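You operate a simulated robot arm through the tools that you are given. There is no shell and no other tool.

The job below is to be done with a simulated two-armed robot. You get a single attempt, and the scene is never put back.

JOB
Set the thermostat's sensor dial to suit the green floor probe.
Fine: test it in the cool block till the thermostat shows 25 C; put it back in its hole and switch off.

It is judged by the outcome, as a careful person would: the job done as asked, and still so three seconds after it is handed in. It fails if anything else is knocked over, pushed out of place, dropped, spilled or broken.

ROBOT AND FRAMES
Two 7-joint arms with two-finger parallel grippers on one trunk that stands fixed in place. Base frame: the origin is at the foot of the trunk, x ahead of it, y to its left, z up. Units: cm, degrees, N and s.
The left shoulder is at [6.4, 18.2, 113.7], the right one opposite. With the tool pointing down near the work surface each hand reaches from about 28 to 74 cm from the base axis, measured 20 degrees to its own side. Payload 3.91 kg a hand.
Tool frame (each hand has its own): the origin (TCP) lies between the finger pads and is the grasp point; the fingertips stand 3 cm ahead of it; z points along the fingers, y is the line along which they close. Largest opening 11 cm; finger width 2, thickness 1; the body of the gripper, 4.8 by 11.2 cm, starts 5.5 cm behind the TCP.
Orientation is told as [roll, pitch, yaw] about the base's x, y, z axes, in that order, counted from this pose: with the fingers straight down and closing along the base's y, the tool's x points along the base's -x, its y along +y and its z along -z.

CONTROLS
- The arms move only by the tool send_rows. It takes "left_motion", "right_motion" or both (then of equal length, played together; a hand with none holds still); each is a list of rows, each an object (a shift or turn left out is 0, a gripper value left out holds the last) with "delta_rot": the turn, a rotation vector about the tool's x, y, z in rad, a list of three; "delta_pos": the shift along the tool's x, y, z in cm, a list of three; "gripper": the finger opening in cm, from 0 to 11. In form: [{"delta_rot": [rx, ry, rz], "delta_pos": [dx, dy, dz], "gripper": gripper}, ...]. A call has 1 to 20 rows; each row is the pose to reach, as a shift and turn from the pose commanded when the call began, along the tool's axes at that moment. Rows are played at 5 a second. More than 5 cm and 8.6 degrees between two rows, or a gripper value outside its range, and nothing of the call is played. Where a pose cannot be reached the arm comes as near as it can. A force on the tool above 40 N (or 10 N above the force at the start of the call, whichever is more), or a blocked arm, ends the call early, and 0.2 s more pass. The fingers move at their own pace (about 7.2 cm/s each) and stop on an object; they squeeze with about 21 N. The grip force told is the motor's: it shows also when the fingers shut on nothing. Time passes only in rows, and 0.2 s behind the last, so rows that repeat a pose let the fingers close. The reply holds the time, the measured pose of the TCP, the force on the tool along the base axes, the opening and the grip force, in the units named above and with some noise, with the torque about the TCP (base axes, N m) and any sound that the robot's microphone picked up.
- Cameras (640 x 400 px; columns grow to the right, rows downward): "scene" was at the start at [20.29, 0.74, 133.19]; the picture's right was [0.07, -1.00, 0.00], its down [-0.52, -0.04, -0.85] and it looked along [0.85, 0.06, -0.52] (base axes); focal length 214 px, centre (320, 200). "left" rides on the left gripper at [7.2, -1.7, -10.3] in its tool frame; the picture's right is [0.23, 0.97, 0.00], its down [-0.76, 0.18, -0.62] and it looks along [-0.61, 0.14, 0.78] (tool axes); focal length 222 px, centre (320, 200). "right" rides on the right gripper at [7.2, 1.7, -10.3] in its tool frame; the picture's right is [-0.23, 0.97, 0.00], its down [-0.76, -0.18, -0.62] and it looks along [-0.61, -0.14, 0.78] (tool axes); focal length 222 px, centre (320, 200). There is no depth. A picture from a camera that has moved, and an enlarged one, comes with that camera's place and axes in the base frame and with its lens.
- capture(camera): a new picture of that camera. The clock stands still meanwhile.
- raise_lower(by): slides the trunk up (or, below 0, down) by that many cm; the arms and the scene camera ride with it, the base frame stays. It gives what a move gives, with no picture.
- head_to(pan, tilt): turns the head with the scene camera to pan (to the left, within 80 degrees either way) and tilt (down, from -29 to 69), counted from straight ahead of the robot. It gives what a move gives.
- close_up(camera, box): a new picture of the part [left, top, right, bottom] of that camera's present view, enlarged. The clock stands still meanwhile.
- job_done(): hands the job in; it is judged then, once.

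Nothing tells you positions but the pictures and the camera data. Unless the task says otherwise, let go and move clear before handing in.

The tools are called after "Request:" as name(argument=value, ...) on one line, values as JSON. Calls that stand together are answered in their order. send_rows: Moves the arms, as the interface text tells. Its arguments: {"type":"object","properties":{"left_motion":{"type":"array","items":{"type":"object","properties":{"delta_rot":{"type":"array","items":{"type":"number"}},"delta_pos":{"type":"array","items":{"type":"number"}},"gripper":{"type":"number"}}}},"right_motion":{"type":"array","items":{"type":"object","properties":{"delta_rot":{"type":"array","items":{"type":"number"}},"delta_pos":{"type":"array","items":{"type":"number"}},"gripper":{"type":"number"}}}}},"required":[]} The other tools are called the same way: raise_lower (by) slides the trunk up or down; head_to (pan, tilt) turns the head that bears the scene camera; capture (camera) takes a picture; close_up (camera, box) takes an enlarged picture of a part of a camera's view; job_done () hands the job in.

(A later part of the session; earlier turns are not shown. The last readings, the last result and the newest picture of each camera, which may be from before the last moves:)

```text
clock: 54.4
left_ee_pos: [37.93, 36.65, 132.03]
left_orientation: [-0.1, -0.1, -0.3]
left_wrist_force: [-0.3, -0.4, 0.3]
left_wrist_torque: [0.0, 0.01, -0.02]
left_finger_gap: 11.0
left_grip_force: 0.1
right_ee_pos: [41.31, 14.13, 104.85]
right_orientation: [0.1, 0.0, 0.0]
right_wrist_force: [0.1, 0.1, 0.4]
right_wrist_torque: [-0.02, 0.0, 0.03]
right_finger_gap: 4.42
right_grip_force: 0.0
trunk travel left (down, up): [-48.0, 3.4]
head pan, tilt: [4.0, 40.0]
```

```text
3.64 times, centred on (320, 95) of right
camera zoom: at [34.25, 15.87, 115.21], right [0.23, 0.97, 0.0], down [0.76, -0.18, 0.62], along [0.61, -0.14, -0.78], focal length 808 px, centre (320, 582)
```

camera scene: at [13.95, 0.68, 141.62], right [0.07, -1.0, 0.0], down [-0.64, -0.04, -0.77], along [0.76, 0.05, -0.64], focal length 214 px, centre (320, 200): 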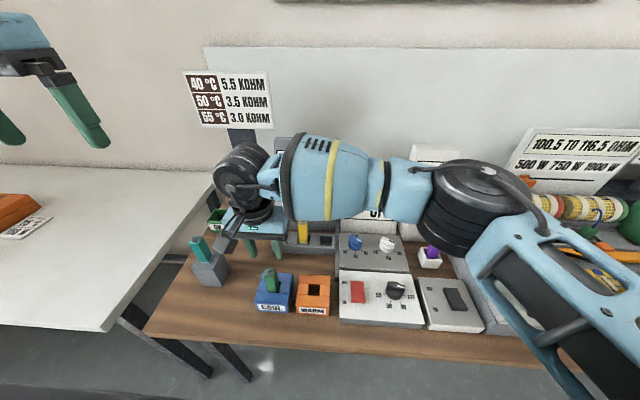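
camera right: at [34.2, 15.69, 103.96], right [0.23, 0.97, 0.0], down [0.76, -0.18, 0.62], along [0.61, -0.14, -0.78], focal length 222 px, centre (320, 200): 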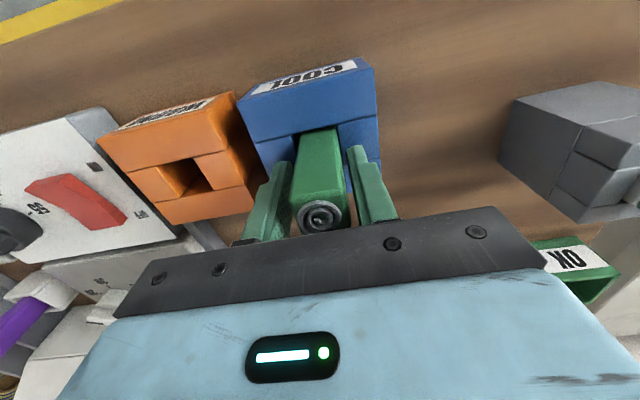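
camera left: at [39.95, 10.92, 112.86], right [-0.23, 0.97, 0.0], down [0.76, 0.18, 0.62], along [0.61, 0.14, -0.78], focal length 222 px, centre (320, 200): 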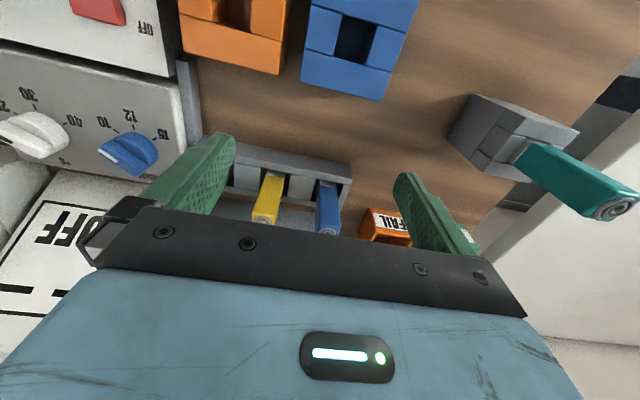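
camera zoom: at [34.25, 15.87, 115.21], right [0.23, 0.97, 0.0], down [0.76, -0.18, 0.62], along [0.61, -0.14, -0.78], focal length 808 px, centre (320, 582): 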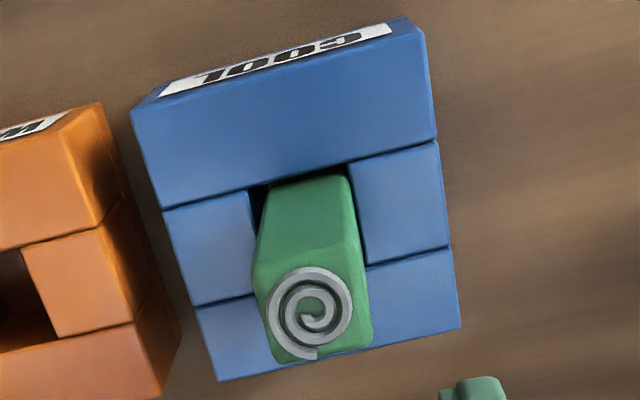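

The green probe stands in the cool block. I move the right hand back to the right so that the displays can be read.

Request:
send_rows(right_motion=[{"delta_pos": [0, -4.5, -0.5]}, {"delta_pos": [0, -9, -1]}, {"delta_pos": [0, -13.5, -1.5]}, {"delta_pos": [0, -18, -2]}, {"delta_pos": [0, -22.5, -2.5]}, {"delta_pos": [0, -27, -3]}, {"delta_pos": [0, -31.5, -3.5]}, {"delta_pos": [0, -36, -4]}, {"delta_pos": [0, -38, -4]}])

Request:
capture(camera="scene")

Request:
close_up(camera="scene", box=[260, 130, 470, 260])

```text
clock: 56.4
left_ee_pos: [37.8, 36.72, 132.08]
left_orientation: [0.0, -0.1, -0.4]
left_wrist_force: [-0.4, 0.7, -0.7]
left_wrist_torque: [0.0, 0.0, -0.02]
left_finger_gap: 11.0
left_grip_force: 0.1
right_ee_pos: [41.26, -23.83, 108.6]
right_orientation: [0.1, -0.1, 0.0]
right_wrist_force: [0.4, -1.2, 0.5]
right_wrist_torque: [0.01, -0.04, 0.02]
right_finger_gap: 4.4
right_grip_force: 0.2
trunk travel left (down, up): [-48.0, 3.4]
head pan, tilt: [4.0, 40.0]
```

```text
taken
camera scene: at [13.94, 0.67, 141.62], right [0.07, -1.0, 0.0], down [-0.64, -0.04, -0.77], along [0.76, 0.05, -0.64], focal length 214 px, centre (320, 200)
```

scene: 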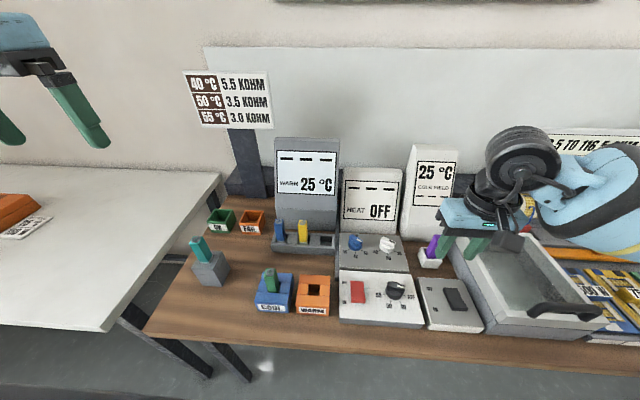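

```text
3.05 times, centred on (365, 195) of scene
camera zoom: at [13.94, 0.67, 141.62], right [0.07, -1.0, 0.0], down [-0.64, -0.04, -0.77], along [0.76, 0.05, -0.64], focal length 654 px, centre (183, 215)
```

zoom: 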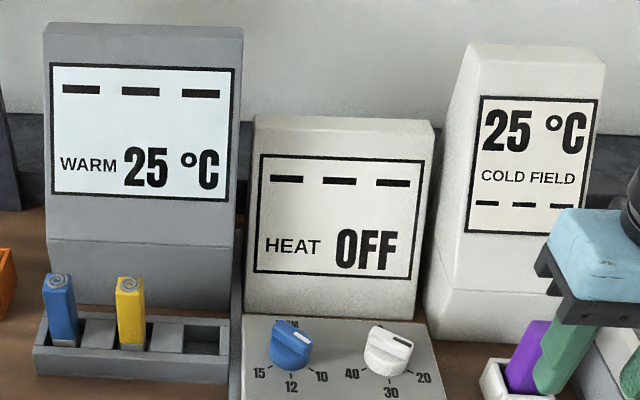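

All displays still show dashes, so the thermostat needs power: the red rocker in front of it is OFF. I bring the right hand, fingers closed, above the rocker's ON end to look and then press it.

Request:
send_rows(right_motion=[{"delta_pos": [0.5, 4.2, 1.2], "gripper": 0}, {"delta_pos": [1, 8.4, 2.4]}, {"delta_pos": [1.5, 12.6, 3.6]}, {"delta_pos": [1.8, 16.6, 4.6]}, {"delta_pos": [1.8, 16.6, 4.6]}])

Request:
capture(camera="right")

Request:
close_up(camera="right", box=[240, 20, 400, 140])

Request:
close_up(camera="scene", box=[330, 250, 440, 330])

```text
clock: 57.5
left_ee_pos: [37.88, 36.43, 131.95]
left_orientation: [0.1, 0.0, -0.3]
left_wrist_force: [0.0, 0.3, -0.1]
left_wrist_torque: [0.03, 0.0, -0.01]
left_finger_gap: 11.0
left_grip_force: 0.0
right_ee_pos: [39.58, -7.58, 103.83]
right_orientation: [0.1, 0.1, -0.1]
right_wrist_force: [-0.7, 0.1, 0.4]
right_wrist_torque: [-0.02, -0.05, -0.01]
right_finger_gap: 0.02
right_grip_force: 21.3
trunk travel left (down, up): [-48.0, 3.4]
head pan, tilt: [4.0, 40.0]
```

```text
taken
camera right: at [32.44, -5.89, 114.33], right [0.23, 0.97, 0.0], down [0.76, -0.18, 0.62], along [0.61, -0.14, -0.78], focal length 222 px, centre (320, 200)
```

right: 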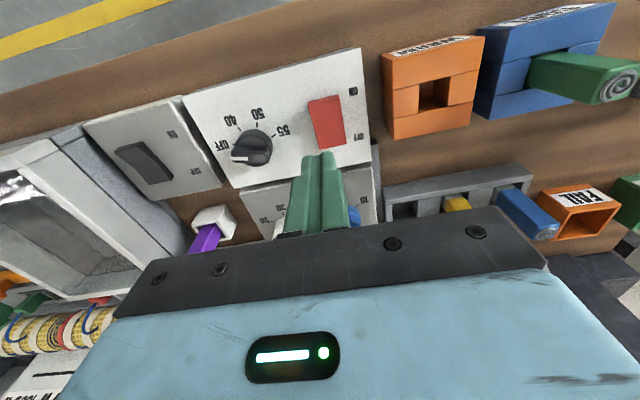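

```text
3.33 times, centred on (320, 80) of right
camera zoom: at [32.44, -5.89, 114.33], right [0.23, 0.97, 0.0], down [0.76, -0.18, 0.62], along [0.61, -0.14, -0.78], focal length 740 px, centre (320, 600)
```

zoom: 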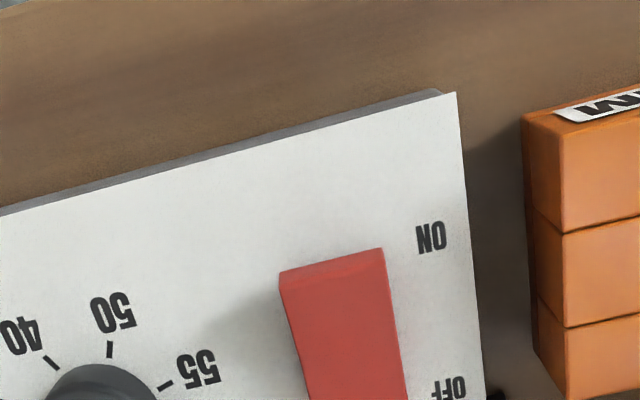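

```text
5.00 times, centred on (385, 290) of scene
camera zoom: at [13.91, 0.6, 141.63], right [0.07, -1.0, 0.0], down [-0.64, -0.04, -0.77], along [0.76, 0.05, -0.64], focal length 1072 px, centre (-5, -250)
```

zoom: 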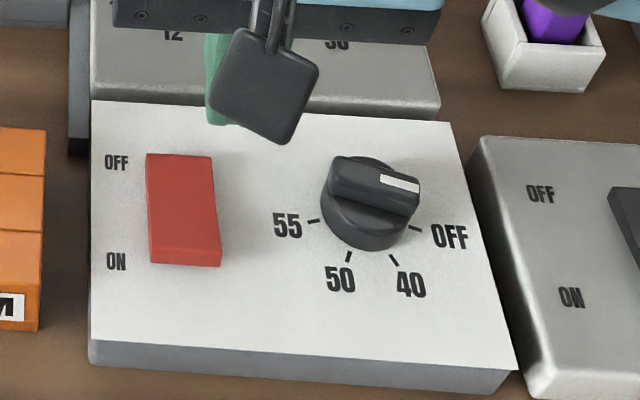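

The rocker's ON end (near edge x≈39.4, y≈−7.3) is raised, so it's OFF now. I align the closed fingertips over its ON end and come down to just above it.

Request:
send_rows(right_motion=[{"delta_pos": [-1.0, 0.3, 3]}, {"delta_pos": [-1.0, 0.3, 6]}, {"delta_pos": [-1.0, 0.3, 8.5]}, {"delta_pos": [-1.0, 0.3, 10.3]}, {"delta_pos": [-1.0, 0.3, 10.3]}])

Request:
capture(camera="right")

Request:
close_up(camera="scene", box=[330, 240, 430, 330])

```text
clock: 58.8
left_ee_pos: [37.89, 36.65, 131.95]
left_orientation: [0.0, -0.1, -0.4]
left_wrist_force: [0.8, -0.2, -0.3]
left_wrist_torque: [0.02, -0.02, 0.04]
left_finger_gap: 11.05
left_grip_force: 0.1
right_ee_pos: [40.47, -7.07, 93.87]
right_orientation: [-0.1, 0.1, 0.0]
right_wrist_force: [0.0, 0.1, -0.2]
right_wrist_torque: [-0.02, -0.01, 0.0]
right_finger_gap: 0.02
right_grip_force: 20.9
trunk travel left (down, up): [-48.0, 3.4]
head pan, tilt: [4.0, 40.0]
```

```text
taken
camera right: at [33.34, -5.38, 104.19], right [0.23, 0.97, 0.0], down [0.76, -0.18, 0.62], along [0.61, -0.14, -0.78], focal length 222 px, centre (320, 200)
```

right: 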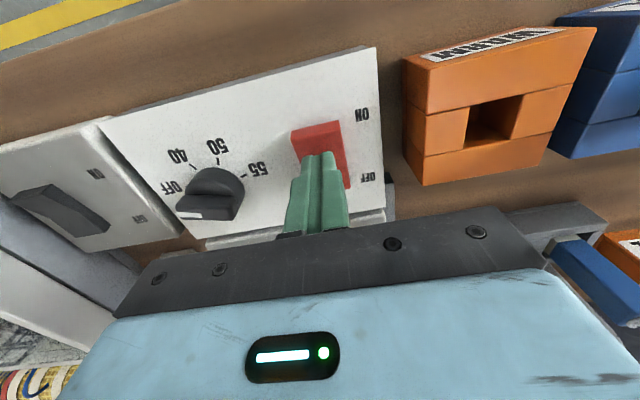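

```text
4.44 times, centred on (380, 285) of scene
camera zoom: at [13.93, 0.69, 141.63], right [0.07, -1.0, 0.0], down [-0.64, -0.04, -0.77], along [0.76, 0.05, -0.64], focal length 953 px, centre (53, -178)
```

zoom: 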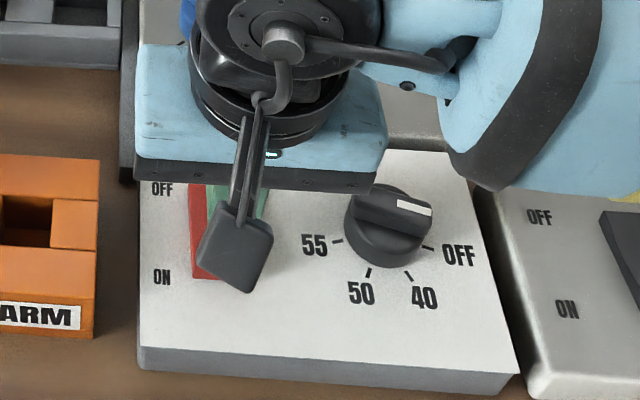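

The fingertips hover over the ON half of the rocker. I press down in small steps.

Request:
send_rows(right_motion=[{"delta_pos": [0, 0, 1.0]}, {"delta_pos": [0, 0, 1.8]}, {"delta_pos": [0, 0, 2.4]}, {"delta_pos": [0, 0, 2.9]}, {"delta_pos": [0, 0, 3.3]}, {"delta_pos": [0, 0, 3.6]}])

Request:
capture(camera="right")

```text
clock: 59.4
left_ee_pos: [37.67, 36.48, 132.08]
left_orientation: [0.0, -0.2, -0.3]
left_wrist_force: [-0.9, -0.6, 0.6]
left_wrist_torque: [0.0, -0.03, 0.03]
left_finger_gap: 10.99
left_grip_force: 0.1
right_ee_pos: [40.44, -7.06, 92.92]
right_orientation: [0.3, -0.5, 0.2]
right_wrist_force: [-17.7, -11.4, 29.7]
right_wrist_torque: [-0.49, 0.4, -0.2]
right_finger_gap: 0.0
right_grip_force: 21.2
trunk travel left (down, up): [-48.0, 3.4]
head pan, tilt: [4.0, 40.0]
stopped in row 3 (right hand): the force on the tool passed its limit at 48 N (the readings are from after the stop); the commanded pose is now the measured one
```

```text
taken
camera right: at [33.24, -5.41, 103.25], right [0.23, 0.97, 0.01], down [0.76, -0.18, 0.63], along [0.61, -0.14, -0.78], focal length 222 px, centre (320, 200)
```

right: 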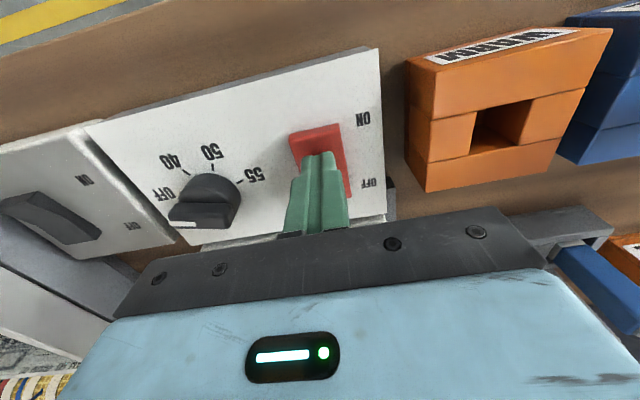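

Contact came at 48 N. I raise and check whether the rocker flipped and what the displays say.

Request:
send_rows(right_motion=[{"delta_pos": [0, 0, -1]}, {"delta_pos": [0, 0, -3]}, {"delta_pos": [0, 0, -5]}, {"delta_pos": [0, 0, -5]}])

Request:
capture(camera="right")

Request:
close_up(camera="right", box=[250, 60, 410, 180])

Request:
capture(camera="scene")

```text
clock: 60.4
left_ee_pos: [37.81, 36.5, 132.04]
left_orientation: [0.0, 0.0, -0.3]
left_wrist_force: [-0.5, -0.9, 0.3]
left_wrist_torque: [-0.01, 0.0, 0.0]
left_finger_gap: 11.02
left_grip_force: 0.1
right_ee_pos: [40.52, -6.99, 97.51]
right_orientation: [0.3, -0.4, 0.0]
right_wrist_force: [0.2, 0.1, 0.7]
right_wrist_torque: [-0.01, -0.01, -0.01]
right_finger_gap: 0.0
right_grip_force: 20.9
trunk travel left (down, up): [-48.0, 3.4]
head pan, tilt: [4.0, 40.0]
```

```text
taken
camera right: at [33.39, -5.32, 107.95], right [0.23, 0.97, 0.01], down [0.76, -0.18, 0.63], along [0.61, -0.14, -0.78], focal length 222 px, centre (320, 200)
```

right: 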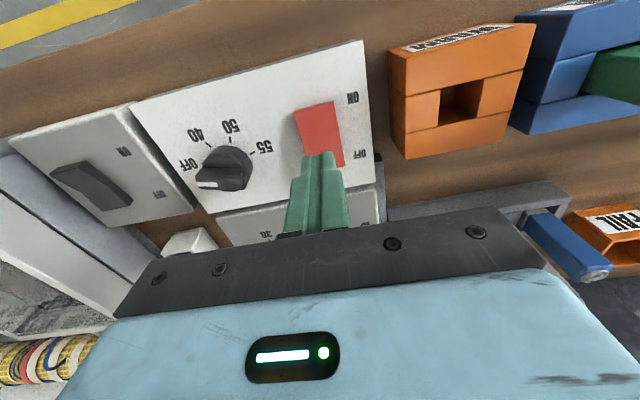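

```text
3.33 times, centred on (330, 120) of right
camera zoom: at [33.39, -5.32, 107.95], right [0.23, 0.97, 0.01], down [0.76, -0.18, 0.63], along [0.61, -0.14, -0.78], focal length 740 px, centre (287, 467)
```

zoom: 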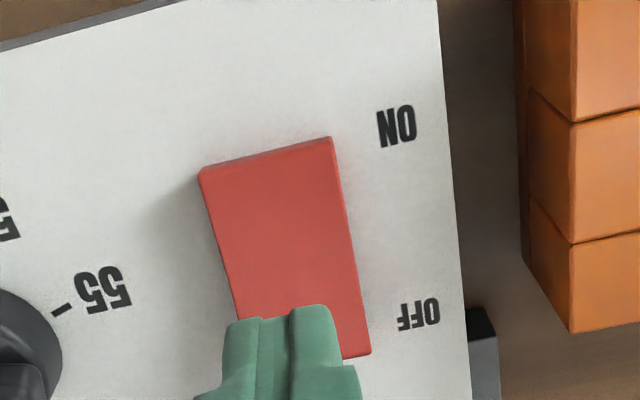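

```text
taken
camera scene: at [13.93, 0.67, 141.62], right [0.07, -1.0, 0.0], down [-0.64, -0.04, -0.77], along [0.76, 0.05, -0.64], focal length 214 px, centre (320, 200)
```

scene: 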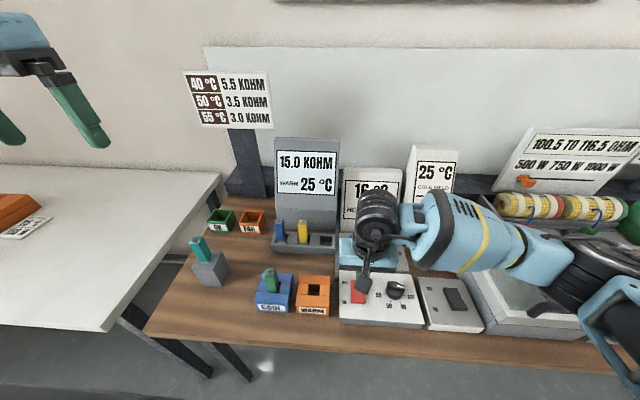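

The rocker flipped ON: the meter reads 15.0 KOHM. I zoom in to read both displays.

Request:
close_up(camera="scene", box=[260, 130, 420, 240])

```text
3.64 times, centred on (340, 185) of scene
camera zoom: at [13.93, 0.67, 141.62], right [0.07, -1.0, 0.0], down [-0.64, -0.04, -0.77], along [0.76, 0.05, -0.64], focal length 780 px, centre (247, 254)
```

zoom: 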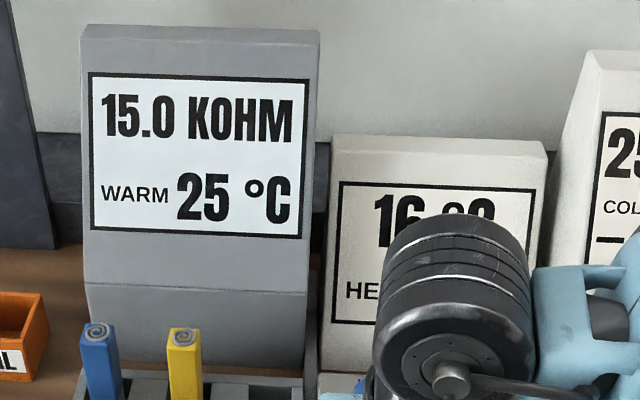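

The thermostat shows 16 °C with the dial at 10; the meter says 15.0 KOHM, so the dial should go to 15. I bring the right hand up and above the blue dial, opening the fingers.

Request:
send_rows(right_motion=[{"delta_pos": [0, 0, -4]}, {"delta_pos": [-3, 0, -6.5]}, {"delta_pos": [-7, 0, -6.5], "gripper": 4.0}, {"delta_pos": [-11, 0, -6.5]}, {"delta_pos": [-15, -0.1, -6.5]}, {"delta_pos": [-16, -0.1, -6.5]}, {"delta_pos": [-16, -0.1, -6.5]}])

Request:
capture(camera="right")

Request:
close_up(camera="right", box=[240, 60, 400, 180])

Request:
close_up(camera="scene", box=[330, 130, 430, 280])

```text
clock: 62.0
left_ee_pos: [37.93, 36.57, 131.88]
left_orientation: [0.0, -0.1, -0.3]
left_wrist_force: [-0.4, -0.2, 0.2]
left_wrist_torque: [-0.03, -0.06, 0.02]
left_finger_gap: 11.01
left_grip_force: 0.1
right_ee_pos: [56.6, -7.13, 104.11]
right_orientation: [0.2, -0.4, 0.1]
right_wrist_force: [-0.5, -0.2, 0.3]
right_wrist_torque: [0.01, -0.01, -0.01]
right_finger_gap: 4.02
right_grip_force: 0.0
trunk travel left (down, up): [-48.0, 3.4]
head pan, tilt: [4.0, 40.0]
```

```text
taken
camera right: at [49.47, -5.42, 114.6], right [0.23, 0.97, 0.01], down [0.76, -0.18, 0.63], along [0.61, -0.14, -0.78], focal length 222 px, centre (320, 200)
```

right: 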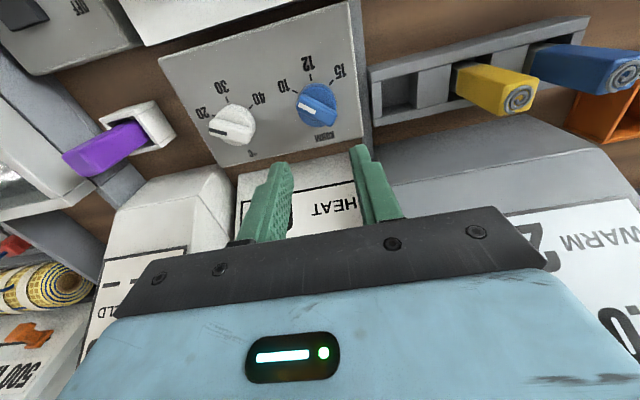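

```text
3.33 times, centred on (320, 120) of right
camera zoom: at [49.47, -5.42, 114.6], right [0.23, 0.97, 0.01], down [0.76, -0.18, 0.63], along [0.61, -0.14, -0.78], focal length 740 px, centre (320, 467)
```

zoom: 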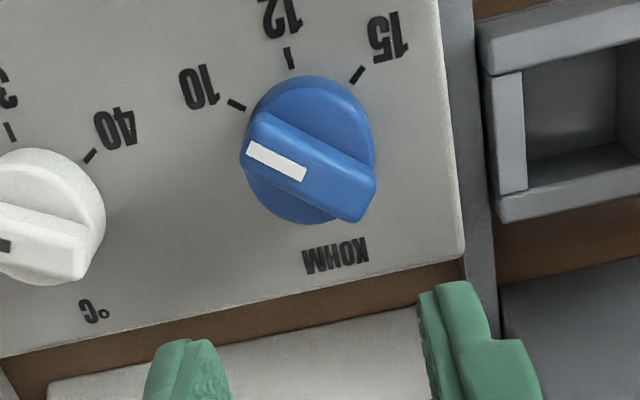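

```text
2.67 times, centred on (380, 205) of scene
camera zoom: at [13.95, 0.69, 141.62], right [0.07, -1.0, 0.0], down [-0.64, -0.04, -0.77], along [0.76, 0.05, -0.64], focal length 572 px, centre (160, 187)
```

zoom: 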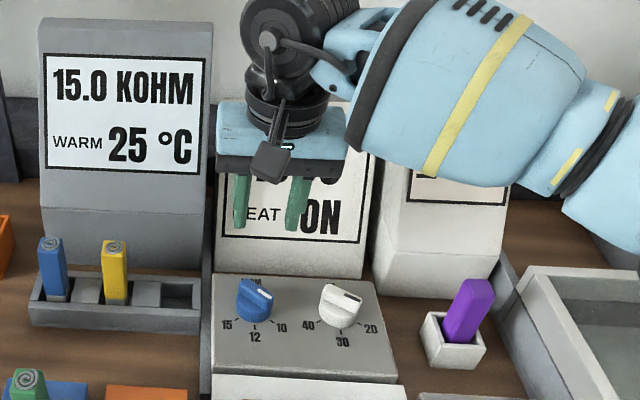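

The display now says HEAT ON, with the reading below setpoint. I turn the right hand +50° (counter-clockwise from above) so that its fingers will straddle the dial's bar, staying at height.

Request:
send_rows(right_motion=[{"delta_rot": [0, 0, -0.145], "delta_pos": [-0.2, -0.1, 0]}, {"delta_rot": [0, 0, -0.29], "delta_pos": [-0.2, -0.1, 0]}, {"delta_rot": [0, 0, -0.435], "delta_pos": [-0.2, -0.1, 0]}, {"delta_rot": [0, 0, -0.58], "delta_pos": [-0.2, -0.1, 0]}, {"delta_rot": [0, 0, -0.725], "delta_pos": [-0.2, -0.1, 0]}, {"delta_rot": [0, 0, -0.86], "delta_pos": [-0.2, -0.1, 0]}, {"delta_rot": [0, 0, -0.86], "delta_pos": [-0.2, -0.1, 0]}])

Request:
capture(camera="right")

Request:
close_up(camera="right", box=[240, 60, 400, 180])

```text
clock: 63.6
left_ee_pos: [37.84, 36.57, 132.01]
left_orientation: [0.1, -0.1, -0.2]
left_wrist_force: [-0.3, 0.7, -0.3]
left_wrist_torque: [-0.01, 0.01, 0.0]
left_finger_gap: 10.99
left_grip_force: 0.0
right_ee_pos: [56.64, -7.22, 104.17]
right_orientation: [-0.1, -0.5, 45.5]
right_wrist_force: [0.3, 0.7, 0.3]
right_wrist_torque: [0.0, 0.01, -0.03]
right_finger_gap: 4.0
right_grip_force: 0.1
right hand out of reach, approached as far as the arm can: row 6, 7
trunk travel left (down, up): [-48.0, 3.4]
head pan, tilt: [4.0, 40.0]
```

```text
taken
camera right: at [50.56, -11.27, 114.5], right [-0.53, 0.84, 0.0], down [0.66, 0.42, 0.63], along [0.53, 0.34, -0.78], focal length 222 px, centre (320, 200)
```

right: 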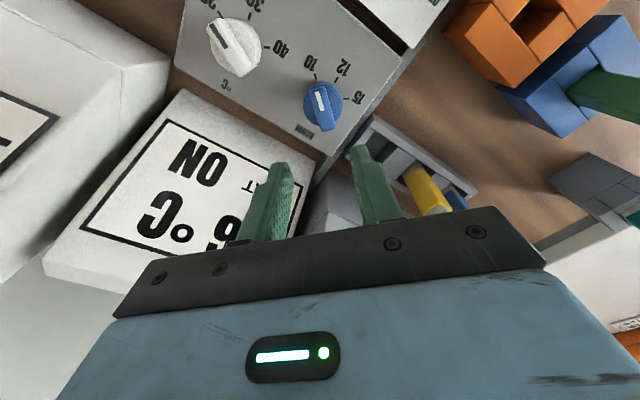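

```text
3.33 times, centred on (320, 120) of right
camera zoom: at [50.56, -11.27, 114.5], right [-0.53, 0.84, 0.0], down [0.66, 0.42, 0.63], along [0.53, 0.34, -0.78], focal length 740 px, centre (320, 467)
```

zoom: 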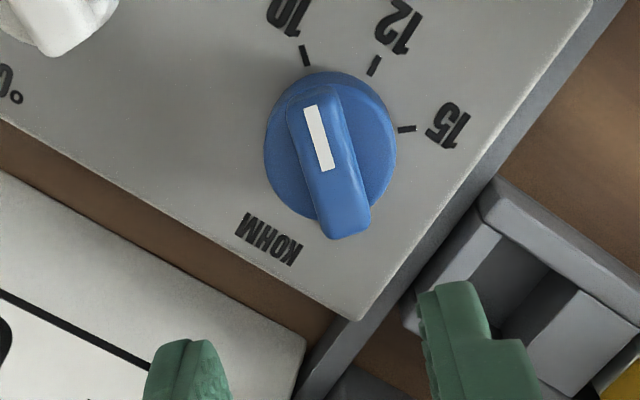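

The yaw reached 45.5° and the bar lies exactly across the fingers, so position "10" is at +45° and "15" should be at −45°. I lower to just above the knob and refine the alignment.

Request:
send_rows(right_motion=[{"delta_pos": [0.14, 0.14, 2]}, {"delta_pos": [0.14, 0.14, 4]}, {"delta_pos": [0.14, 0.14, 5.8]}, {"delta_pos": [0.14, 0.14, 5.8]}])

Request:
capture(camera="right")

Request:
close_up(camera="right", box=[250, 80, 390, 180])

Request:
close_up(camera="scene", box=[310, 190, 420, 280])

```text
clock: 64.6
left_ee_pos: [37.86, 36.54, 132.04]
left_orientation: [0.0, -0.1, -0.3]
left_wrist_force: [-0.6, 0.2, -1.0]
left_wrist_torque: [-0.02, -0.02, -0.04]
left_finger_gap: 11.02
left_grip_force: 0.0
right_ee_pos: [56.55, -7.2, 98.27]
right_orientation: [-0.1, -0.5, 45.4]
right_wrist_force: [-0.3, 0.1, 0.2]
right_wrist_torque: [-0.02, 0.01, -0.04]
right_finger_gap: 3.99
right_grip_force: 0.0
trunk travel left (down, up): [-48.0, 3.4]
head pan, tilt: [4.0, 40.0]
```

```text
taken
camera right: at [50.28, -11.24, 108.71], right [-0.53, 0.85, 0.0], down [0.66, 0.41, 0.63], along [0.53, 0.34, -0.78], focal length 222 px, centre (320, 200)
```

right: 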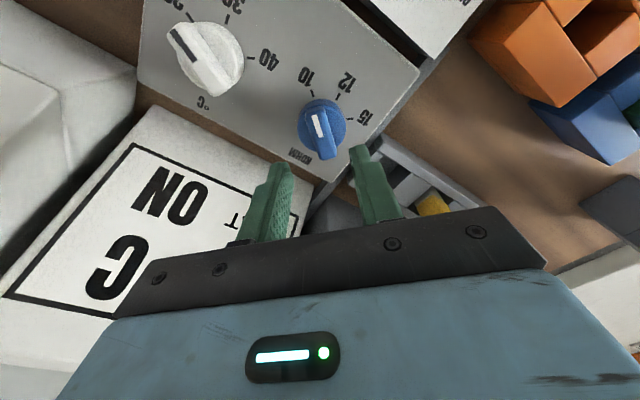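

```text
4.00 times, centred on (320, 130) of right
camera zoom: at [50.28, -11.24, 108.71], right [-0.53, 0.85, 0.0], down [0.66, 0.41, 0.63], along [0.53, 0.34, -0.78], focal length 888 px, centre (320, 480)
```

zoom: 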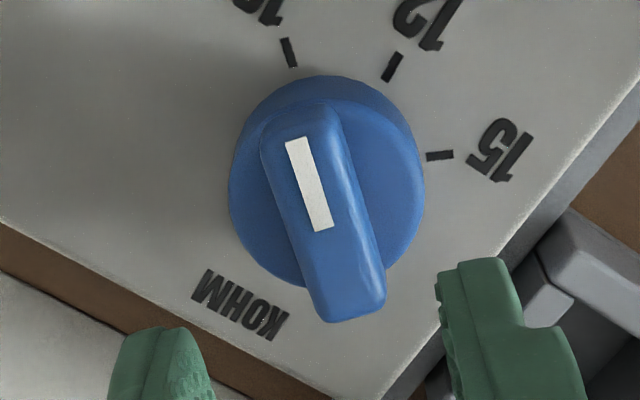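

```text
4.44 times, centred on (365, 235) of scene
camera zoom: at [13.93, 0.69, 141.63], right [0.07, -1.0, 0.0], down [-0.64, -0.04, -0.77], along [0.76, 0.05, -0.64], focal length 953 px, centre (120, 44)
```

zoom: 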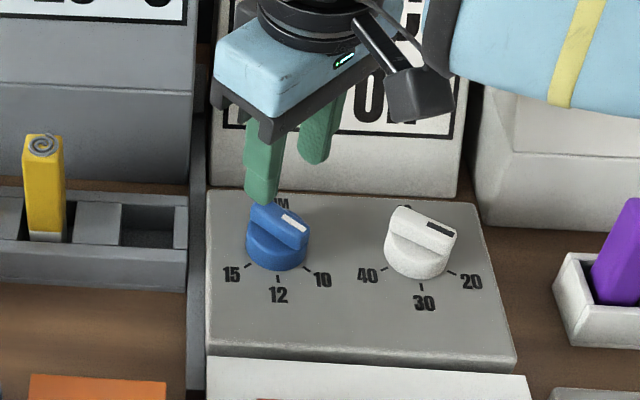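

The knob's axis is within 0.2 cm of the tool axis. I trim this and descend so that the fingertips flank the bar, stopping above the disc.

Request:
send_rows(right_motion=[{"delta_pos": [0.12, 0.14, 1.5]}, {"delta_pos": [0.12, 0.14, 3]}, {"delta_pos": [0.12, 0.14, 4.2]}, {"delta_pos": [0.12, 0.14, 5.1]}, {"delta_pos": [0.12, 0.14, 5.1]}])

Request:
capture(camera="right")

Request:
close_up(camera="right", box=[240, 100, 400, 220])

Request:
close_up(camera="scene", box=[320, 210, 400, 270])

```text
clock: 65.8
left_ee_pos: [37.84, 36.7, 132.1]
left_orientation: [0.0, -0.2, -0.4]
left_wrist_force: [-0.3, -0.1, -0.5]
left_wrist_torque: [0.01, -0.01, -0.01]
left_finger_gap: 10.98
left_grip_force: 0.1
right_ee_pos: [56.39, -7.1, 93.35]
right_orientation: [-0.2, -0.5, 45.5]
right_wrist_force: [-0.4, -0.9, 10.1]
right_wrist_torque: [0.06, 0.2, 0.02]
right_finger_gap: 4.0
right_grip_force: 0.0
trunk travel left (down, up): [-48.0, 3.4]
head pan, tilt: [4.0, 40.0]
```

```text
taken
camera right: at [50.21, -11.2, 103.78], right [-0.53, 0.85, 0.0], down [0.66, 0.41, 0.63], along [0.53, 0.34, -0.78], focal length 222 px, centre (320, 200)
```

right: 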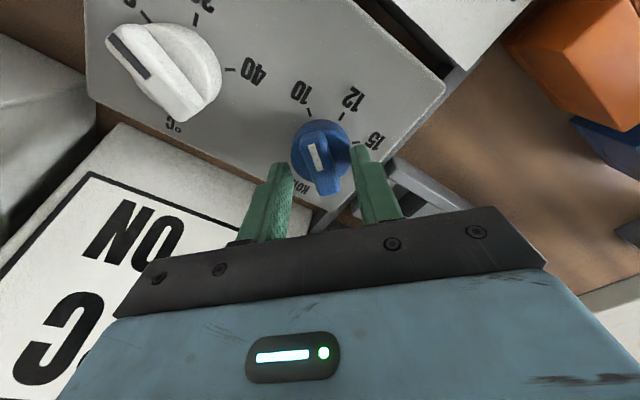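

```text
3.33 times, centred on (320, 160) of right
camera zoom: at [50.21, -11.2, 103.78], right [-0.53, 0.85, 0.0], down [0.66, 0.41, 0.63], along [0.53, 0.34, -0.78], focal length 740 px, centre (320, 333)
```

zoom: 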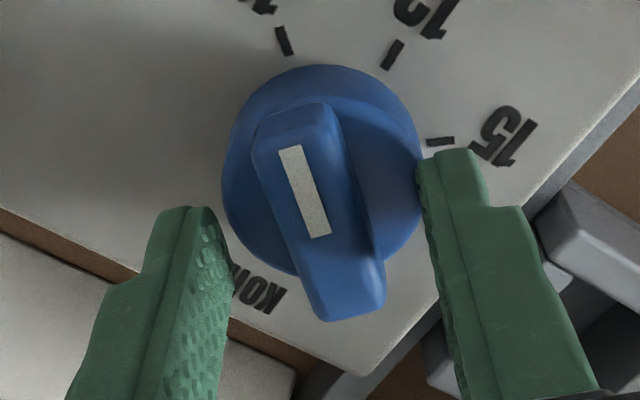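

```text
6.67 times, centred on (360, 240) of scene
camera zoom: at [13.85, 0.68, 141.65], right [0.07, -1.0, 0.0], down [-0.64, -0.04, -0.77], along [0.76, 0.05, -0.64], focal length 1430 px, centre (53, -67)
```

zoom: 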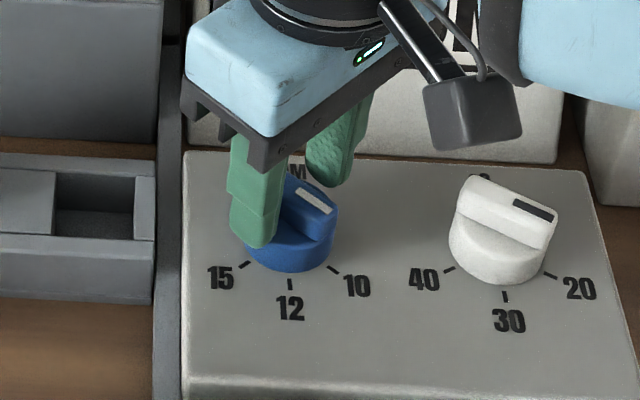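

A fingertip lightly touches the disc (10 N). I raise 0.35 cm and close gently on the bar.

Request:
send_rows(right_motion=[{"delta_pos": [0, 0, -0.35]}, {"delta_pos": [0, 0, -0.35]}, {"delta_pos": [0, 0, -0.35], "gripper": 2.6}, {"delta_pos": [0, 0, -0.35], "gripper": 2.0}])

Request:
close_up(camera="right", box=[240, 100, 400, 220])

Request:
close_up(camera="scene", box=[320, 210, 400, 270])

```text
clock: 66.8
left_ee_pos: [37.84, 36.63, 132.04]
left_orientation: [0.1, -0.2, -0.3]
left_wrist_force: [0.3, 0.3, -0.5]
left_wrist_torque: [0.01, 0.0, -0.02]
left_finger_gap: 11.0
left_grip_force: 0.1
right_ee_pos: [56.41, -7.16, 93.66]
right_orientation: [-0.1, -0.4, 45.3]
right_wrist_force: [0.0, 0.0, -0.9]
right_wrist_torque: [0.01, 0.0, -0.04]
right_finger_gap: 2.0
right_grip_force: 0.1
trunk travel left (down, up): [-48.0, 3.4]
head pan, tilt: [4.0, 40.0]
```

```text
3.33 times, centred on (320, 160) of right
camera zoom: at [50.21, -11.17, 103.97], right [-0.53, 0.85, 0.0], down [0.66, 0.41, 0.63], along [0.53, 0.34, -0.78], focal length 740 px, centre (320, 333)
```

zoom: 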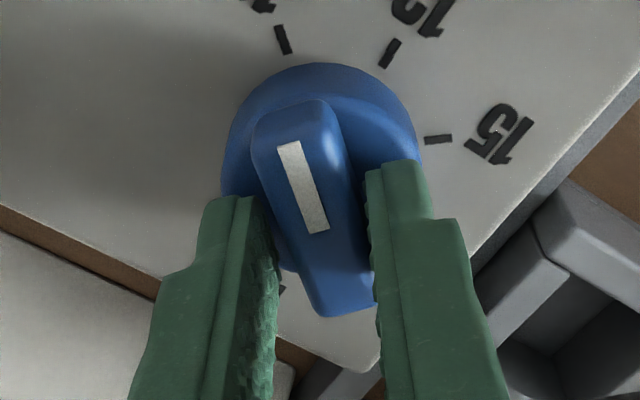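

```text
6.67 times, centred on (360, 240) of scene
camera zoom: at [13.94, 0.68, 141.62], right [0.07, -1.0, 0.0], down [-0.64, -0.04, -0.77], along [0.76, 0.05, -0.64], focal length 1430 px, centre (53, -67)
```

zoom: 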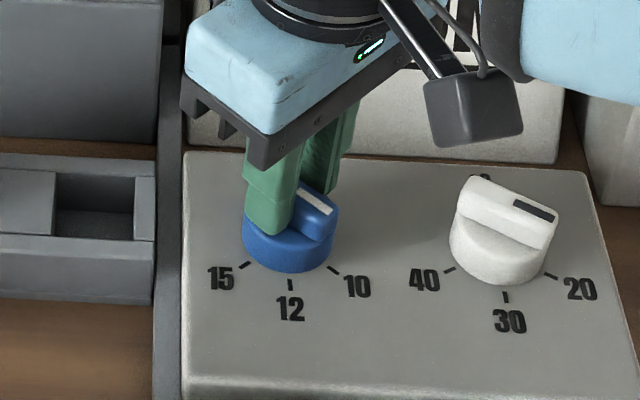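

The fingers flank the bar. I close on it.

Request:
send_rows(right_motion=[{"gripper": 0.8}, {"gripper": 0.6}, {"gripper": 0.6}])

Request:
close_up(camera="right", box=[240, 100, 400, 220])

```text
clock: 67.6
left_ee_pos: [37.89, 36.63, 131.9]
left_orientation: [-0.1, -0.2, -0.3]
left_wrist_force: [-0.1, 0.3, 0.0]
left_wrist_torque: [-0.01, -0.02, 0.02]
left_finger_gap: 10.99
left_grip_force: 0.2
right_ee_pos: [56.43, -7.08, 93.7]
right_orientation: [-0.2, -0.5, 45.4]
right_wrist_force: [-4.2, 4.5, -0.8]
right_wrist_torque: [0.16, 0.28, -0.01]
right_finger_gap: 1.59
right_grip_force: 44.7
trunk travel left (down, up): [-48.0, 3.4]
head pan, tilt: [4.0, 40.0]
```

```text
3.33 times, centred on (320, 160) of right
camera zoom: at [50.17, -11.1, 103.97], right [-0.53, 0.85, 0.0], down [0.66, 0.41, 0.63], along [0.53, 0.34, -0.78], focal length 740 px, centre (320, 333)
```

zoom: 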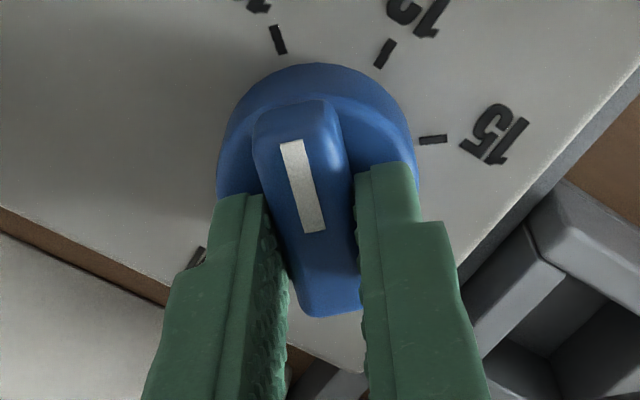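

The bar is gripped, but the knob's axis seems about 0.5 cm toward me along the bar from my tool axis. I reopen slightly, shift, and grip again to be concentric.

Request:
send_rows(right_motion=[{"gripper": 2.4}, {"gripper": 2.4}, {"delta_pos": [0.3, 0.05, 0], "gripper": 2.4}, {"delta_pos": [0.55, 0.1, 0], "gripper": 2.4}, {"delta_pos": [0.55, 0.1, 0], "gripper": 2.4}])

Request:
close_up(camera="right", box=[240, 100, 400, 220])

Request:
close_up(camera="scene", box=[320, 210, 400, 270])

```text
clock: 68.8
left_ee_pos: [37.91, 36.52, 131.98]
left_orientation: [0.0, -0.1, -0.3]
left_wrist_force: [-0.4, 0.4, 0.3]
left_wrist_torque: [-0.03, 0.0, 0.02]
left_finger_gap: 10.99
left_grip_force: 0.1
right_ee_pos: [55.95, -7.48, 93.52]
right_orientation: [-0.1, -0.5, 45.4]
right_wrist_force: [-0.5, 0.8, -1.2]
right_wrist_torque: [0.0, 0.03, -0.01]
right_finger_gap: 2.39
right_grip_force: 0.1
trunk travel left (down, up): [-48.0, 3.4]
head pan, tilt: [4.0, 40.0]
```

```text
3.33 times, centred on (320, 160) of right
camera zoom: at [49.78, -11.56, 103.91], right [-0.53, 0.85, 0.0], down [0.66, 0.41, 0.63], along [0.53, 0.34, -0.78], focal length 740 px, centre (320, 333)
```

zoom: 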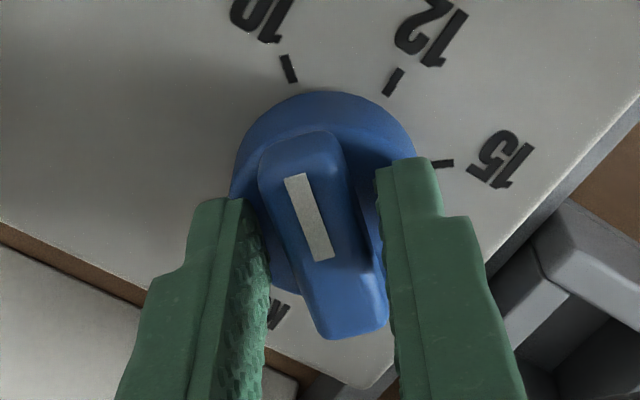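

```text
6.67 times, centred on (360, 240) of scene
camera zoom: at [13.95, 0.68, 141.62], right [0.07, -1.0, 0.0], down [-0.64, -0.04, -0.77], along [0.76, 0.05, -0.64], focal length 1430 px, centre (53, -67)
```

zoom: 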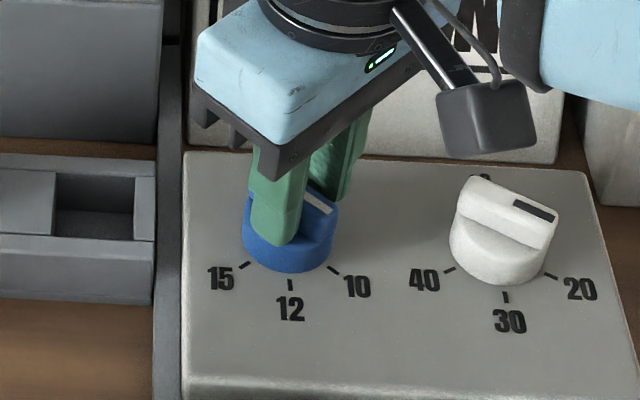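

Now the tool axis is centred on the bar. I close the grip and turn the first ~17° toward 15, checking forces.

Request:
send_rows(right_motion=[{"gripper": 0.6}, {"gripper": 0.6}, {"gripper": 0.6}, {"delta_rot": [0, 0, 0.1], "gripper": 0.6}, {"delta_rot": [0, 0, 0.2], "gripper": 0.6}, {"delta_rot": [0, 0, 0.3], "gripper": 0.6}])

Request:
close_up(camera="right", box=[240, 100, 400, 220])

Request:
close_up(camera="scene", box=[320, 210, 400, 270])

```text
clock: 70.2
left_ee_pos: [37.79, 36.66, 132.01]
left_orientation: [-0.1, -0.1, -0.2]
left_wrist_force: [-0.6, 0.8, 0.1]
left_wrist_torque: [-0.01, 0.01, -0.03]
left_finger_gap: 10.99
left_grip_force: 0.2
right_ee_pos: [55.92, -7.4, 93.56]
right_orientation: [0.1, -0.5, 28.2]
right_wrist_force: [-5.3, 4.2, -1.2]
right_wrist_torque: [-0.07, 0.01, 0.01]
right_finger_gap: 1.59
right_grip_force: 44.6
trunk travel left (down, up): [-48.0, 3.4]
head pan, tilt: [4.0, 40.0]
```

```text
3.33 times, centred on (320, 160) of right
camera zoom: at [48.78, -9.39, 103.91], right [-0.26, 0.97, 0.0], down [0.75, 0.2, 0.63], along [0.61, 0.17, -0.78], focal length 740 px, centre (320, 333)
```

zoom: 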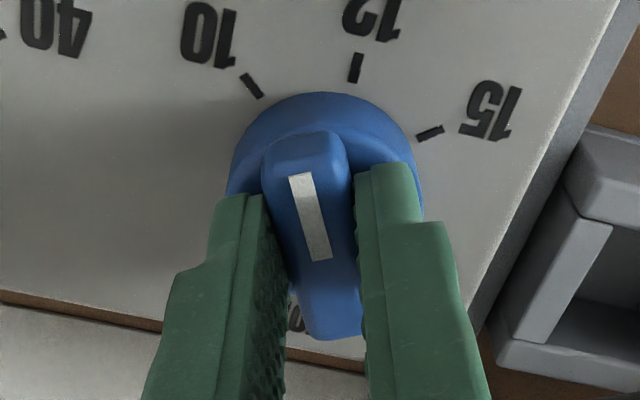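

```text
6.67 times, centred on (360, 240) of scene
camera zoom: at [13.87, 0.75, 141.63], right [0.07, -1.0, 0.0], down [-0.64, -0.05, -0.77], along [0.76, 0.05, -0.64], focal length 1430 px, centre (53, -67)
```

zoom: 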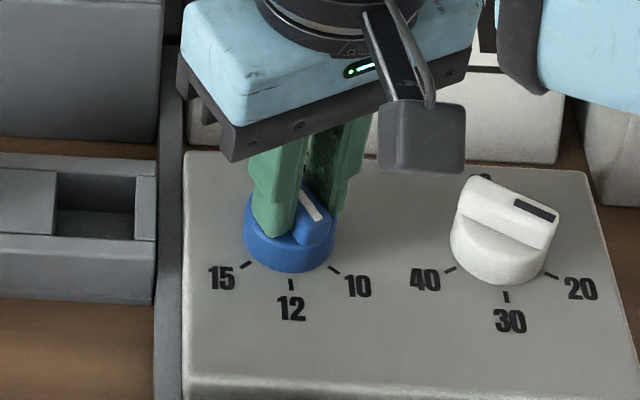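

The knob turns with the hand. I continue to turn, first to about yaw 0 (position 12).

Request:
send_rows(right_motion=[{"delta_rot": [0, 0, 0.12]}, {"delta_rot": [0, 0, 0.24]}, {"delta_rot": [0, 0, 0.36]}, {"delta_rot": [0, 0, 0.49]}])

Request:
send_rows(right_motion=[{"delta_rot": [0, 0, 0.12]}, {"delta_rot": [0, 0, 0.24]}, {"delta_rot": [0, 0, 0.36]}, {"delta_rot": [0, 0, 0.48]}, {"delta_rot": [0, 0, 0.6]}])

Request:
close_up(camera="right", box=[240, 100, 400, 220])

Request:
capture(camera="scene")

```text
clock: 71.2
left_ee_pos: [37.74, 36.73, 131.88]
left_orientation: [-0.1, 0.0, -0.3]
left_wrist_force: [-0.2, 0.3, -0.4]
left_wrist_torque: [-0.01, 0.04, 0.0]
left_finger_gap: 10.98
left_grip_force: 0.1
right_ee_pos: [55.73, -7.12, 93.7]
right_orientation: [0.3, -0.4, 0.1]
right_wrist_force: [-9.7, 13.0, -7.3]
right_wrist_torque: [0.02, -1.03, 0.03]
right_finger_gap: 1.55
right_grip_force: 44.6
trunk travel left (down, up): [-48.0, 3.4]
head pan, tilt: [4.0, 40.0]
```

```text
clock: 72.4
left_ee_pos: [37.78, 36.82, 131.93]
left_orientation: [-0.2, -0.1, -0.4]
left_wrist_force: [0.6, 0.8, -0.6]
left_wrist_torque: [0.02, -0.03, 0.01]
left_finger_gap: 11.01
left_grip_force: 0.2
right_ee_pos: [55.87, -7.18, 93.6]
right_orientation: [0.5, -0.1, -34.2]
right_wrist_force: [-4.6, 28.2, -12.6]
right_wrist_torque: [-0.25, -0.28, 0.07]
right_finger_gap: 1.58
right_grip_force: 44.8
trunk travel left (down, up): [-48.0, 3.4]
head pan, tilt: [4.0, 40.0]
```

```text
3.33 times, centred on (320, 160) of right
camera zoom: at [50.96, -1.63, 103.98], right [0.74, 0.68, 0.01], down [0.53, -0.58, 0.62], along [0.43, -0.45, -0.78], focal length 740 px, centre (320, 333)
```

zoom: 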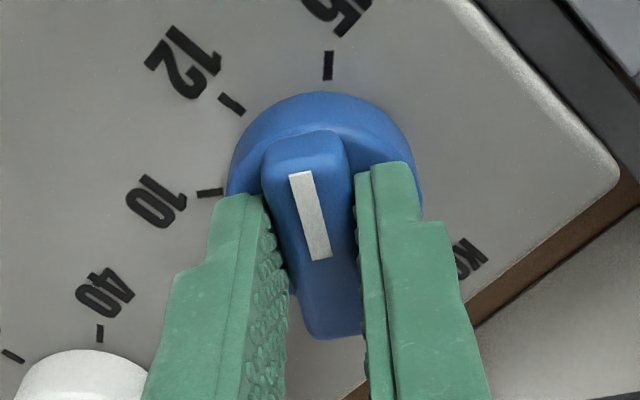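

```text
taken
camera scene: at [13.98, 1.05, 141.61], right [0.07, -1.0, 0.0], down [-0.64, -0.05, -0.77], along [0.76, 0.05, -0.64], focal length 214 px, centre (320, 200)
```

scene: 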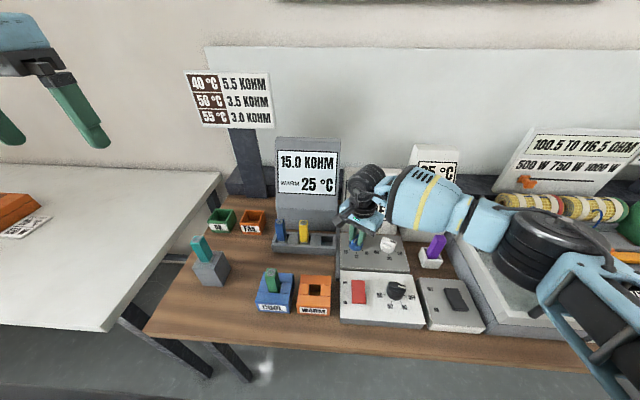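

The knob is near 15 (yaw −34°); there's some sideways force, so I shift the hand slightly to +y and turn further toward −47°.

Request:
send_rows(right_motion=[{"delta_pos": [0.14, 0.2, 0]}, {"delta_pos": [0.14, 0.2, 0], "delta_rot": [0, 0, 0.08]}, {"delta_pos": [0.14, 0.2, 0], "delta_rot": [0, 0, 0.16]}, {"delta_pos": [0.14, 0.2, 0], "delta_rot": [0, 0, 0.23]}])

Request:
close_up(camera="right", box=[240, 100, 400, 220])

Request:
close_up(camera="scene", box=[270, 130, 420, 270])

```text
clock: 73.4
left_ee_pos: [37.87, 36.79, 131.83]
left_orientation: [-0.3, -0.1, -0.3]
left_wrist_force: [-0.1, -0.5, 0.7]
left_wrist_torque: [0.04, 0.01, 0.0]
left_finger_gap: 10.99
left_grip_force: 0.1
right_ee_pos: [55.88, -7.0, 93.61]
right_orientation: [0.6, -0.1, -47.4]
right_wrist_force: [-3.4, 22.1, -9.1]
right_wrist_torque: [0.02, 0.27, 0.02]
right_finger_gap: 1.59
right_grip_force: 44.4
trunk travel left (down, up): [-48.0, 3.4]
head pan, tilt: [4.0, 40.0]
```

```text
3.33 times, centred on (320, 160) of right
camera zoom: at [52.39, -0.54, 103.98], right [0.87, 0.49, 0.01], down [0.38, -0.68, 0.62], along [0.31, -0.54, -0.78], focal length 740 px, centre (320, 333)
```

zoom: 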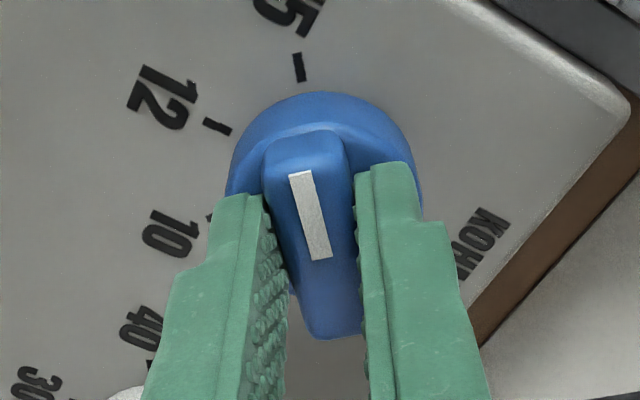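

```text
2.86 times, centred on (345, 200) of scene
camera zoom: at [13.95, 0.97, 141.62], right [0.07, -1.0, 0.0], down [-0.64, -0.05, -0.77], along [0.76, 0.05, -0.64], focal length 613 px, centre (249, 200)
```

zoom: 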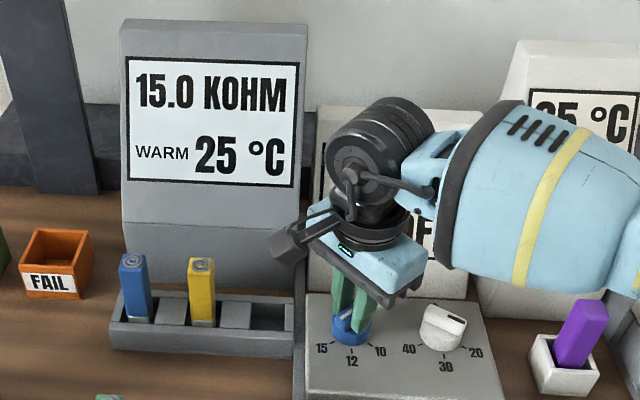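

The pointer now lines up with 15. I add a final ~2°, relax the sideways force, then open the fingers and rise.

Request:
send_rows(right_motion=[{"delta_pos": [0.15, 0.14, 0], "delta_rot": [0, 0, 0.03]}, {"delta_pos": [0.15, 0.14, 0], "delta_rot": [0, 0, 0.03]}])

Request:
send_rows(right_motion=[{"gripper": 2.6}, {"gripper": 3.0}, {"gripper": 3.0}, {"delta_pos": [0, 0, -1.5]}, {"delta_pos": [0, 0, -4]}, {"delta_pos": [0, 0, -8]}, {"delta_pos": [0, 0, -11]}])

Request:
close_up(camera="right", box=[240, 60, 400, 180])

Request:
close_up(camera="scene", box=[270, 130, 420, 270])

```text
clock: 74.0
left_ee_pos: [37.84, 36.75, 131.98]
left_orientation: [-0.1, -0.2, -0.3]
left_wrist_force: [0.6, 0.5, -0.6]
left_wrist_torque: [-0.01, 0.02, 0.04]
left_finger_gap: 11.02
left_grip_force: 0.1
right_ee_pos: [55.92, -7.11, 93.63]
right_orientation: [0.4, -0.1, -49.2]
right_wrist_force: [-4.7, 13.8, -4.1]
right_wrist_torque: [0.36, 0.85, -0.01]
right_finger_gap: 1.58
right_grip_force: 45.4
trunk travel left (down, up): [-48.0, 3.4]
head pan, tilt: [4.0, 40.0]
```

```text
clock: 75.6
left_ee_pos: [37.88, 36.58, 132.06]
left_orientation: [0.0, -0.1, -0.4]
left_wrist_force: [-0.5, 0.5, 0.2]
left_wrist_torque: [-0.02, -0.02, 0.01]
left_finger_gap: 10.99
left_grip_force: 0.1
right_ee_pos: [55.85, -7.21, 104.6]
right_orientation: [0.5, 0.0, -49.2]
right_wrist_force: [0.0, 0.0, 0.3]
right_wrist_torque: [0.01, 0.0, 0.02]
right_finger_gap: 3.01
right_grip_force: 0.1
trunk travel left (down, up): [-48.0, 3.4]
head pan, tilt: [4.0, 40.0]
```

```text
3.33 times, centred on (320, 120) of right
camera zoom: at [52.52, -0.5, 115.07], right [0.89, 0.46, 0.01], down [0.36, -0.7, 0.62], along [0.29, -0.55, -0.78], focal length 740 px, centre (320, 467)
```

zoom: 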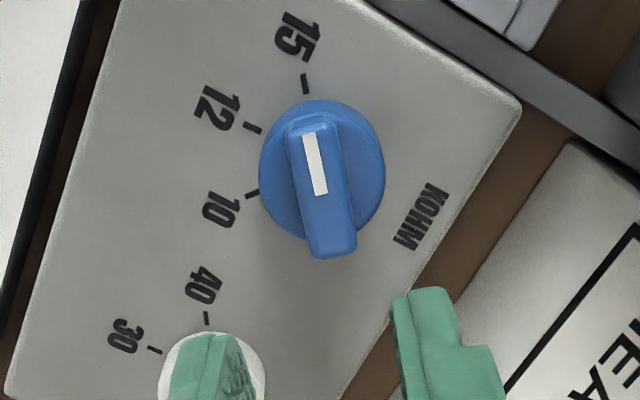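

```text
2.86 times, centred on (345, 200) of scene
camera zoom: at [13.91, 0.69, 141.63], right [0.07, -1.0, 0.0], down [-0.64, -0.04, -0.77], along [0.76, 0.05, -0.64], focal length 613 px, centre (249, 200)
```

zoom: 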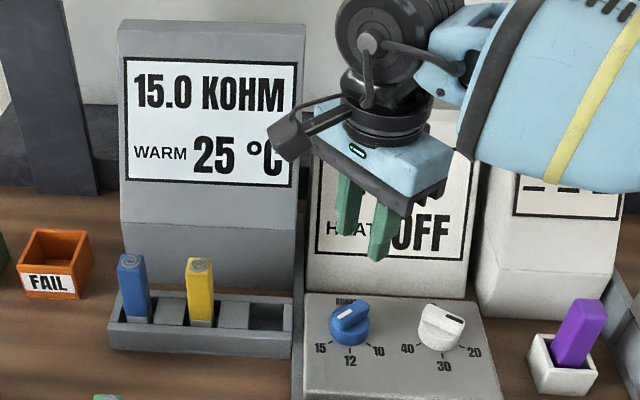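

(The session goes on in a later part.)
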